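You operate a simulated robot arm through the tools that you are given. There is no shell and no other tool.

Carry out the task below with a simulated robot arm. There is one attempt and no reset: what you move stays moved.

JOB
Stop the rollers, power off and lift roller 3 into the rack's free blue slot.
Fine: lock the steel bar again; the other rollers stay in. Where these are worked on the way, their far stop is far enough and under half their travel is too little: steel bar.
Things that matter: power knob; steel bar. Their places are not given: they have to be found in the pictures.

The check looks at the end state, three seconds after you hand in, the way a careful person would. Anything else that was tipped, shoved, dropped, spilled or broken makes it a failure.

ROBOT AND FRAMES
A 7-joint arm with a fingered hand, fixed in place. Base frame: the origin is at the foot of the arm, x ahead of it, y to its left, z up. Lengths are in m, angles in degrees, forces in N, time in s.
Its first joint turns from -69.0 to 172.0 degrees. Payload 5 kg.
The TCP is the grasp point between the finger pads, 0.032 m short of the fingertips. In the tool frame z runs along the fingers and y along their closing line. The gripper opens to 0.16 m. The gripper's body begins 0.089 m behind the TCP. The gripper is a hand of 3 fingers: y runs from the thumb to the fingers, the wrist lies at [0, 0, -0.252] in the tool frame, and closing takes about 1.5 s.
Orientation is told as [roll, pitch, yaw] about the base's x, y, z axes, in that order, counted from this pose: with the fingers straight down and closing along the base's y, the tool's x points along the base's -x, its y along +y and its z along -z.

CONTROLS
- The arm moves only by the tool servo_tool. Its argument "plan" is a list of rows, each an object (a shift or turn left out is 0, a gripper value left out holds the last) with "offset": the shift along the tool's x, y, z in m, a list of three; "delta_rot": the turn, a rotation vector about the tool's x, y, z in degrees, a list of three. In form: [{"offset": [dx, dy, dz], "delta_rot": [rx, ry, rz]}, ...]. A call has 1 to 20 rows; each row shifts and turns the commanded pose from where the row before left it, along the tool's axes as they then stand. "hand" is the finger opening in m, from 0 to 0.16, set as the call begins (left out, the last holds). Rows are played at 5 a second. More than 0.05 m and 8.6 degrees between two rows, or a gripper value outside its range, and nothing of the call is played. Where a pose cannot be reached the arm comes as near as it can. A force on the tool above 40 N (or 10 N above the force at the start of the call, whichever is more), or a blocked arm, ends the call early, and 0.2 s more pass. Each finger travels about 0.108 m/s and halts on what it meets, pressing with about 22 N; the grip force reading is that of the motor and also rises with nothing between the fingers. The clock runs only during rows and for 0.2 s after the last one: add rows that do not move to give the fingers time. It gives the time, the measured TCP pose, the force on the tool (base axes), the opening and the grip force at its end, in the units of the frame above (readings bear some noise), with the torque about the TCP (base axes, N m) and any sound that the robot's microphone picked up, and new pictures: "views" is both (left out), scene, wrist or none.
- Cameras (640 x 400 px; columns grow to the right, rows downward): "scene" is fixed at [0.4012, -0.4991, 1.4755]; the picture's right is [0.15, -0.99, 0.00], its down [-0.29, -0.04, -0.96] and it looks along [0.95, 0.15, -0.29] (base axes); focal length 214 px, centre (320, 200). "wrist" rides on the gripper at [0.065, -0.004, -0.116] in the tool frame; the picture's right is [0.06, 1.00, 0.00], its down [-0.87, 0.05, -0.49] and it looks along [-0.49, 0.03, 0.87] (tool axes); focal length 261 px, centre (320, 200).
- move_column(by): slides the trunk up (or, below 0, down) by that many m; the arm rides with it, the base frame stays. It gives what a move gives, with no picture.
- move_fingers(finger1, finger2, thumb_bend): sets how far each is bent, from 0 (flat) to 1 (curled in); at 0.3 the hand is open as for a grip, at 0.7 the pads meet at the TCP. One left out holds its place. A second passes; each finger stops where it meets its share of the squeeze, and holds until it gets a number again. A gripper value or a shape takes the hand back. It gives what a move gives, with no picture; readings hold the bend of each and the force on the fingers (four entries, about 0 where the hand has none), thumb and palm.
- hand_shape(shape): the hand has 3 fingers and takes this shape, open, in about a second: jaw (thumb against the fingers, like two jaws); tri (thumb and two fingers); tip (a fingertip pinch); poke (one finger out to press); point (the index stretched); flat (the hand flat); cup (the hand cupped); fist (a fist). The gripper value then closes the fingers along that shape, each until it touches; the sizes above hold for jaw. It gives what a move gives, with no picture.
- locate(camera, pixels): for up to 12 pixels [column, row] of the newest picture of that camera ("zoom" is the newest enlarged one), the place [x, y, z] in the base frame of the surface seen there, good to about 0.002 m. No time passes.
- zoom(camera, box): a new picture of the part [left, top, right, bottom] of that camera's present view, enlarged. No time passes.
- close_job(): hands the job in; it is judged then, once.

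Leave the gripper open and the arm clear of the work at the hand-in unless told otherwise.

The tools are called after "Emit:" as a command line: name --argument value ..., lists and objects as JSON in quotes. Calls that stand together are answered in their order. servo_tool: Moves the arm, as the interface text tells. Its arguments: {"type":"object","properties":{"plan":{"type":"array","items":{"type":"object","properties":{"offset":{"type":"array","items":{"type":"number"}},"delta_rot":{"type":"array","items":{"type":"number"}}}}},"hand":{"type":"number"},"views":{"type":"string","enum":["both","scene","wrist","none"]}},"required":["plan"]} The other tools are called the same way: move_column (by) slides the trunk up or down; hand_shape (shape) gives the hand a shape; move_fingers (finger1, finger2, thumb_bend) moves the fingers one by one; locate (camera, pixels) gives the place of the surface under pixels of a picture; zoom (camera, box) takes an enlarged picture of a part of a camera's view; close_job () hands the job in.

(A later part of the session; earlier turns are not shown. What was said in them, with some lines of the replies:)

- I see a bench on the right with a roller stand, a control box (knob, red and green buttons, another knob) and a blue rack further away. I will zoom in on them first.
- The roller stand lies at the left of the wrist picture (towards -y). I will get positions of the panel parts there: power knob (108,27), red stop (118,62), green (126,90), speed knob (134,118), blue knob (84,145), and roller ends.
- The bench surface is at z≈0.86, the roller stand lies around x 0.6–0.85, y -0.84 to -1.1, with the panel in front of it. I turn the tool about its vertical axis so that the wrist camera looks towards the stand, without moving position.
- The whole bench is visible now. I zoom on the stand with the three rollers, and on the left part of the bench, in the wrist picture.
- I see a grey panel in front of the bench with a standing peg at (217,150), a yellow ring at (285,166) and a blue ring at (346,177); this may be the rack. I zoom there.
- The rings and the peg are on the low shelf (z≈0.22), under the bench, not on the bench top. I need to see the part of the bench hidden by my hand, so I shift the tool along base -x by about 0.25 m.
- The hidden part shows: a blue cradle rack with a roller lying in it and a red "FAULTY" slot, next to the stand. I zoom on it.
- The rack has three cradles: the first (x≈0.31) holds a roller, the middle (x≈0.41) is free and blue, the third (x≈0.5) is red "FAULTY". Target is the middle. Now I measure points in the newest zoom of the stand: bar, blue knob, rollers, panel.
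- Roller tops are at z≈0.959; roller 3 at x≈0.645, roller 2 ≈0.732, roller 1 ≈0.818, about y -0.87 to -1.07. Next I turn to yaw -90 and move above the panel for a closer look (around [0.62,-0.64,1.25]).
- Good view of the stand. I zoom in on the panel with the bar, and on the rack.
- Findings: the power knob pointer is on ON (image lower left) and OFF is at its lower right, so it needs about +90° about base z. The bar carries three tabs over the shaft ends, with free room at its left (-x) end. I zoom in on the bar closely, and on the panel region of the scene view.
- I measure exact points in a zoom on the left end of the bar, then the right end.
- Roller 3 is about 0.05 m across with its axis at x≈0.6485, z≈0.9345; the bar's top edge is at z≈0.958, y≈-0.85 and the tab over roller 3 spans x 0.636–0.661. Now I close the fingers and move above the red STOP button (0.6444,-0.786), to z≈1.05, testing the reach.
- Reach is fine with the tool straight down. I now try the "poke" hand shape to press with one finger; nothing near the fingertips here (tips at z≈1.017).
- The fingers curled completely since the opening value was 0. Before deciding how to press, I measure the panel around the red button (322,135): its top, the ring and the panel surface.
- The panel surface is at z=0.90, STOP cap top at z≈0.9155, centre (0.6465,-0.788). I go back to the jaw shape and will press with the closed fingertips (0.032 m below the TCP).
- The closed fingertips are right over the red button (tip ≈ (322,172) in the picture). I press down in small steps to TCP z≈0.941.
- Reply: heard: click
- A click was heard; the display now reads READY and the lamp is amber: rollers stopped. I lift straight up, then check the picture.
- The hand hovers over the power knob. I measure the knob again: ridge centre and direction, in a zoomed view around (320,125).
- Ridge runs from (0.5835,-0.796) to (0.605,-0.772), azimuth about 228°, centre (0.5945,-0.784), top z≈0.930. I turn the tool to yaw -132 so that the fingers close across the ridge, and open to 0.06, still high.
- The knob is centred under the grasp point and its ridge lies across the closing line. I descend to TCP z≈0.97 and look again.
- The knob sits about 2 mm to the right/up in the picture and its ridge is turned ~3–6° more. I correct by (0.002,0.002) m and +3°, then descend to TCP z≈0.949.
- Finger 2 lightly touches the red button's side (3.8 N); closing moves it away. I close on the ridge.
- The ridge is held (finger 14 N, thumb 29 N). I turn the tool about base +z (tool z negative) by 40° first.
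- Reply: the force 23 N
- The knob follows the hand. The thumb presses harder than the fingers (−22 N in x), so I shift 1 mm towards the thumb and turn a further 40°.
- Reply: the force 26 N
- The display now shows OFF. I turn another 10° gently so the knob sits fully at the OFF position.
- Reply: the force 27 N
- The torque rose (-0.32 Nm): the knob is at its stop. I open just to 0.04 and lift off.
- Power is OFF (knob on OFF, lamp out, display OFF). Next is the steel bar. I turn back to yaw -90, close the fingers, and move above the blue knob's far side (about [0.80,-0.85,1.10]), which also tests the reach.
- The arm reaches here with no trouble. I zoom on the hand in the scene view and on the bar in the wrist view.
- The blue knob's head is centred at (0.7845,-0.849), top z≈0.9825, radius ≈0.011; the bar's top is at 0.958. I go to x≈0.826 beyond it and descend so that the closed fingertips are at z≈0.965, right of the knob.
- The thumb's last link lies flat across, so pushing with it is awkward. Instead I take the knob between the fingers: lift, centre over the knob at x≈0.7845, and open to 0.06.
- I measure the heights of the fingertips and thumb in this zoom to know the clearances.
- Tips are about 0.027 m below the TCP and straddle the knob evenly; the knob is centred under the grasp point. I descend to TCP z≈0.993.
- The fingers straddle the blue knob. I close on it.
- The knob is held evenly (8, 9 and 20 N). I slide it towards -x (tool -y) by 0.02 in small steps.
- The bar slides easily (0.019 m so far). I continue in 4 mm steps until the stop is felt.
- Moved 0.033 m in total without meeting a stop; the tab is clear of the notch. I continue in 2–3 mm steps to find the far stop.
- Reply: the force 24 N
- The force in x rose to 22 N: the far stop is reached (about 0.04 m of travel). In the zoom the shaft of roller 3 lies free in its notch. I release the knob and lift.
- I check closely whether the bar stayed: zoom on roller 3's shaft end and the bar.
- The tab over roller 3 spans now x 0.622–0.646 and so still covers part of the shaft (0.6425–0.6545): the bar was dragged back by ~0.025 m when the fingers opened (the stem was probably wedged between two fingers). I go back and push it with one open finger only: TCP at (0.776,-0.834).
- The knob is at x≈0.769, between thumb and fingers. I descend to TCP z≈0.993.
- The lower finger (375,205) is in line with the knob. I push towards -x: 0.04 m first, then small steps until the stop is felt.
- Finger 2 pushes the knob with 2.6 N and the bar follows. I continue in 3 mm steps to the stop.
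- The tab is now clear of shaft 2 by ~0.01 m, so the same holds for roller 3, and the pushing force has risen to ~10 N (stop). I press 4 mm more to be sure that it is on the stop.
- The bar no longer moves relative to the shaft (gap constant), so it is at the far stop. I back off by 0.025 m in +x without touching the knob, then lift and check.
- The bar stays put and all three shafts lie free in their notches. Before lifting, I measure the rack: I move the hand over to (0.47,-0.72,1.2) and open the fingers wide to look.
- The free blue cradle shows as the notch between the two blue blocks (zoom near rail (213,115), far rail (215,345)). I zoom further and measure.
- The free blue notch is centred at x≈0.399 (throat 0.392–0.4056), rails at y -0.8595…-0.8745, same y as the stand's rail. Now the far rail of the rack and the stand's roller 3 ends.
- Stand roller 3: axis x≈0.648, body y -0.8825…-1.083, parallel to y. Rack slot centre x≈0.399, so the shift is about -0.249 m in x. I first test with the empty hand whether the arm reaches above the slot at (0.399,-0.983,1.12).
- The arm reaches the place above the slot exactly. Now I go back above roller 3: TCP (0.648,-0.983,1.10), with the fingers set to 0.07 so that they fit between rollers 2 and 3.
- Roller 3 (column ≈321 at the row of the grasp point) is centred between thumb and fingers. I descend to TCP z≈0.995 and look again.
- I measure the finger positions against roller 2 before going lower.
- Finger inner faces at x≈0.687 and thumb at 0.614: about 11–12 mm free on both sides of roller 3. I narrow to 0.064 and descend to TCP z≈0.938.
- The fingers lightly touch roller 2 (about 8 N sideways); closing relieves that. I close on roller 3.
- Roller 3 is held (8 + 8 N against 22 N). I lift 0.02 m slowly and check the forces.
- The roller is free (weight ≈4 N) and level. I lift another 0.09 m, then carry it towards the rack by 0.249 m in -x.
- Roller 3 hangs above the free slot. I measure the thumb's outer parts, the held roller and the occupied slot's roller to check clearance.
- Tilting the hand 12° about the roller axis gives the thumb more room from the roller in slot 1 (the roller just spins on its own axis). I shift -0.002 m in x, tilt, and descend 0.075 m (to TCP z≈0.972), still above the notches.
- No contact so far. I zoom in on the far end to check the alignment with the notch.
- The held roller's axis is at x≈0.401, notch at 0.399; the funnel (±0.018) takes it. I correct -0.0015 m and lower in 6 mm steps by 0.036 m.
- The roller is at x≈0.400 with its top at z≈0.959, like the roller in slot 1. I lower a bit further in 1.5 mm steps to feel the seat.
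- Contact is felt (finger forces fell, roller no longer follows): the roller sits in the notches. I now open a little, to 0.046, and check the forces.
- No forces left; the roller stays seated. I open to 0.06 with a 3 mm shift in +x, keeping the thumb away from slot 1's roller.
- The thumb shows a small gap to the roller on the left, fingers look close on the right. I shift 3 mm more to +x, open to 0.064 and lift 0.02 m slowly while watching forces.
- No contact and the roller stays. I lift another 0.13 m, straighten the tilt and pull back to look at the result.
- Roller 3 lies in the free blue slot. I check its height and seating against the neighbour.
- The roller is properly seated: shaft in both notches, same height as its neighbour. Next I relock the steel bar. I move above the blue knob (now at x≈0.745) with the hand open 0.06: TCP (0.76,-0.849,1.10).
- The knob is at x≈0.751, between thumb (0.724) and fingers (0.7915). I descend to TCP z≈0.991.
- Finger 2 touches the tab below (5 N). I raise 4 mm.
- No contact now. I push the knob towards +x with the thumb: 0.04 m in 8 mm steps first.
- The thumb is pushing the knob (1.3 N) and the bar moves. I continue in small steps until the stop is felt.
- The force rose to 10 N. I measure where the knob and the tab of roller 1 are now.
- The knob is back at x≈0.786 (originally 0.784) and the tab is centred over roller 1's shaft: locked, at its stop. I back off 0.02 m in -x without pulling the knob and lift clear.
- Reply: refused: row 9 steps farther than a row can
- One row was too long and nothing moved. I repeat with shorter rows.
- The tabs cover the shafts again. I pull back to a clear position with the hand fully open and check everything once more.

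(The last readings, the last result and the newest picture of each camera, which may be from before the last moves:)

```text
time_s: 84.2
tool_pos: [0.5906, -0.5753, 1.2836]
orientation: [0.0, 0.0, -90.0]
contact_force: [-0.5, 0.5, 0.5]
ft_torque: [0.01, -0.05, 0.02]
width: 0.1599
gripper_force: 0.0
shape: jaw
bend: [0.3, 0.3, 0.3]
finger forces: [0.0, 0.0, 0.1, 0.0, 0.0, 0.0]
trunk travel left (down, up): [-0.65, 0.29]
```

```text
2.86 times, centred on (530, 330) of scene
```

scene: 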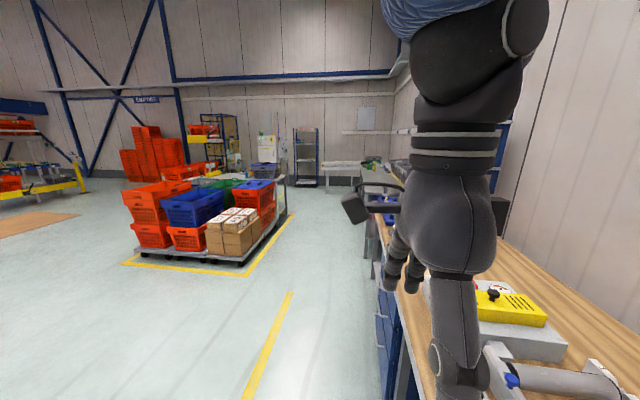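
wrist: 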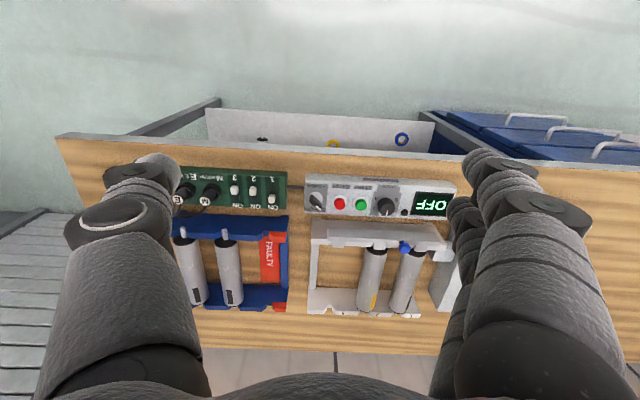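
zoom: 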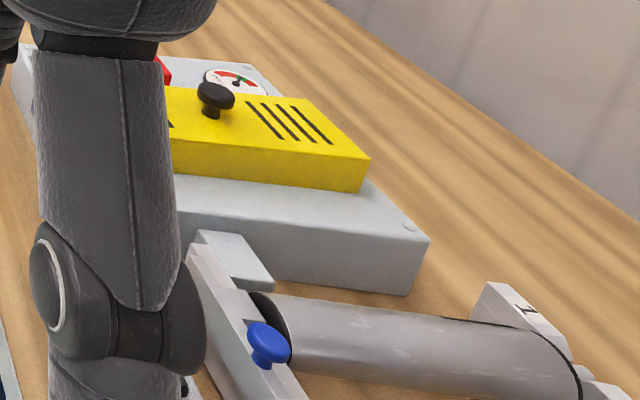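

Power knob at OFF, display OFF, switches unchanged, two rollers in the rack, rollers 1 and 2 in the stand. A final measurement of the bar position in a zoom.

Emit:
zoom --camera "wrist" --box '[305, 210, 455, 265]'

Emit:
locate --camera "zoom" --pixels '[[75, 120], [95, 120], [120, 125], [255, 130], [285, 135], [425, 160], [440, 150], [400, 145], [60, 100]]'

```text
4.27 times, centred on (380, 238) of wrist
```

zoom: 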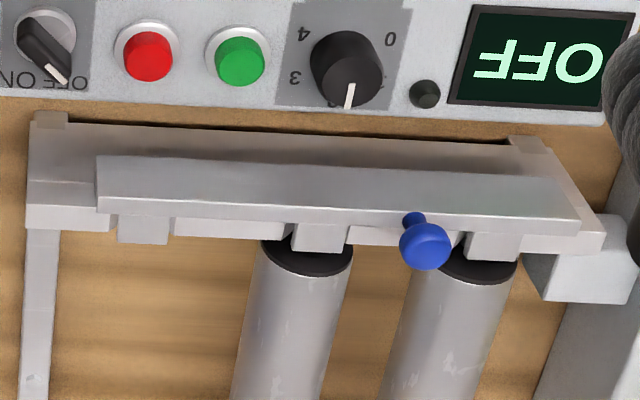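

```text
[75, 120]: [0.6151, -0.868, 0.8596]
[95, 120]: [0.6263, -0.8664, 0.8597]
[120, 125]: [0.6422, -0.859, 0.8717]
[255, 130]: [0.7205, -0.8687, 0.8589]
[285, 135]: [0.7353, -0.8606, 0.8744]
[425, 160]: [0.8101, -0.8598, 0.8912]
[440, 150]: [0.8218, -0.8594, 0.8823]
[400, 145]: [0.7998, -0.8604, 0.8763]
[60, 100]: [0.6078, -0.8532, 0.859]
```

Emit:
locate --camera "zoom" --pixels '[[122, 232], [166, 235], [297, 240], [342, 242], [470, 245], [514, 250], [425, 243], [100, 180], [580, 215], [270, 260], [345, 262]]'

```text
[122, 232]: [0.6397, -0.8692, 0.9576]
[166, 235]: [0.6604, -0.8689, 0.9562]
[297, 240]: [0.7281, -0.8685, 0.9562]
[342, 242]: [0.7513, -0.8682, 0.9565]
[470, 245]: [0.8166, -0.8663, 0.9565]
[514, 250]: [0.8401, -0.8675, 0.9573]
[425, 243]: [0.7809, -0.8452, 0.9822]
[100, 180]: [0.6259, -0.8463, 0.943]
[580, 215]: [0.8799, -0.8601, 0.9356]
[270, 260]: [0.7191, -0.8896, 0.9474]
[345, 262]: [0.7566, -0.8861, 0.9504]
```

The tabs are back at x 0.638–0.661, 0.727–0.752 and 0.816–0.841, the same as at the start, so the bar is locked. Power is off, roller 3 sits in the free blue slot, rollers 1 and 2 are in place, and the hand is open and clear. I hand the job in.

Emit:
close_job

```text
The job is handed in.
```

The job is handed in. The rollers are stopped, the power is off, and roller 3 is in the rack's free blue slot, the middle one.

- **Stop and power:** Pressing STOP gave a click and the display went to READY. The power knob is turned to its OFF stop, and the display now reads OFF.
- **Roller 3:** Both shaft ends sit in the blue notches, at the same height as the roller next to it.
- **Steel bar:** I slid it to its far stop to free roller 3. When I first let go of it, it slipped partway back, so I pushed it to the stop again before lifting. It is now locked, with its tabs back at the positions I measured at the start.
- **Other rollers:** Rollers 1 and 2 are still in the stand. My fingers brushed roller 2 with about 8 N while reaching for roller 3. It stayed seated, though it may have turned slightly.

The board switches and speed knob look unchanged. The hand is open and clear of the bench.
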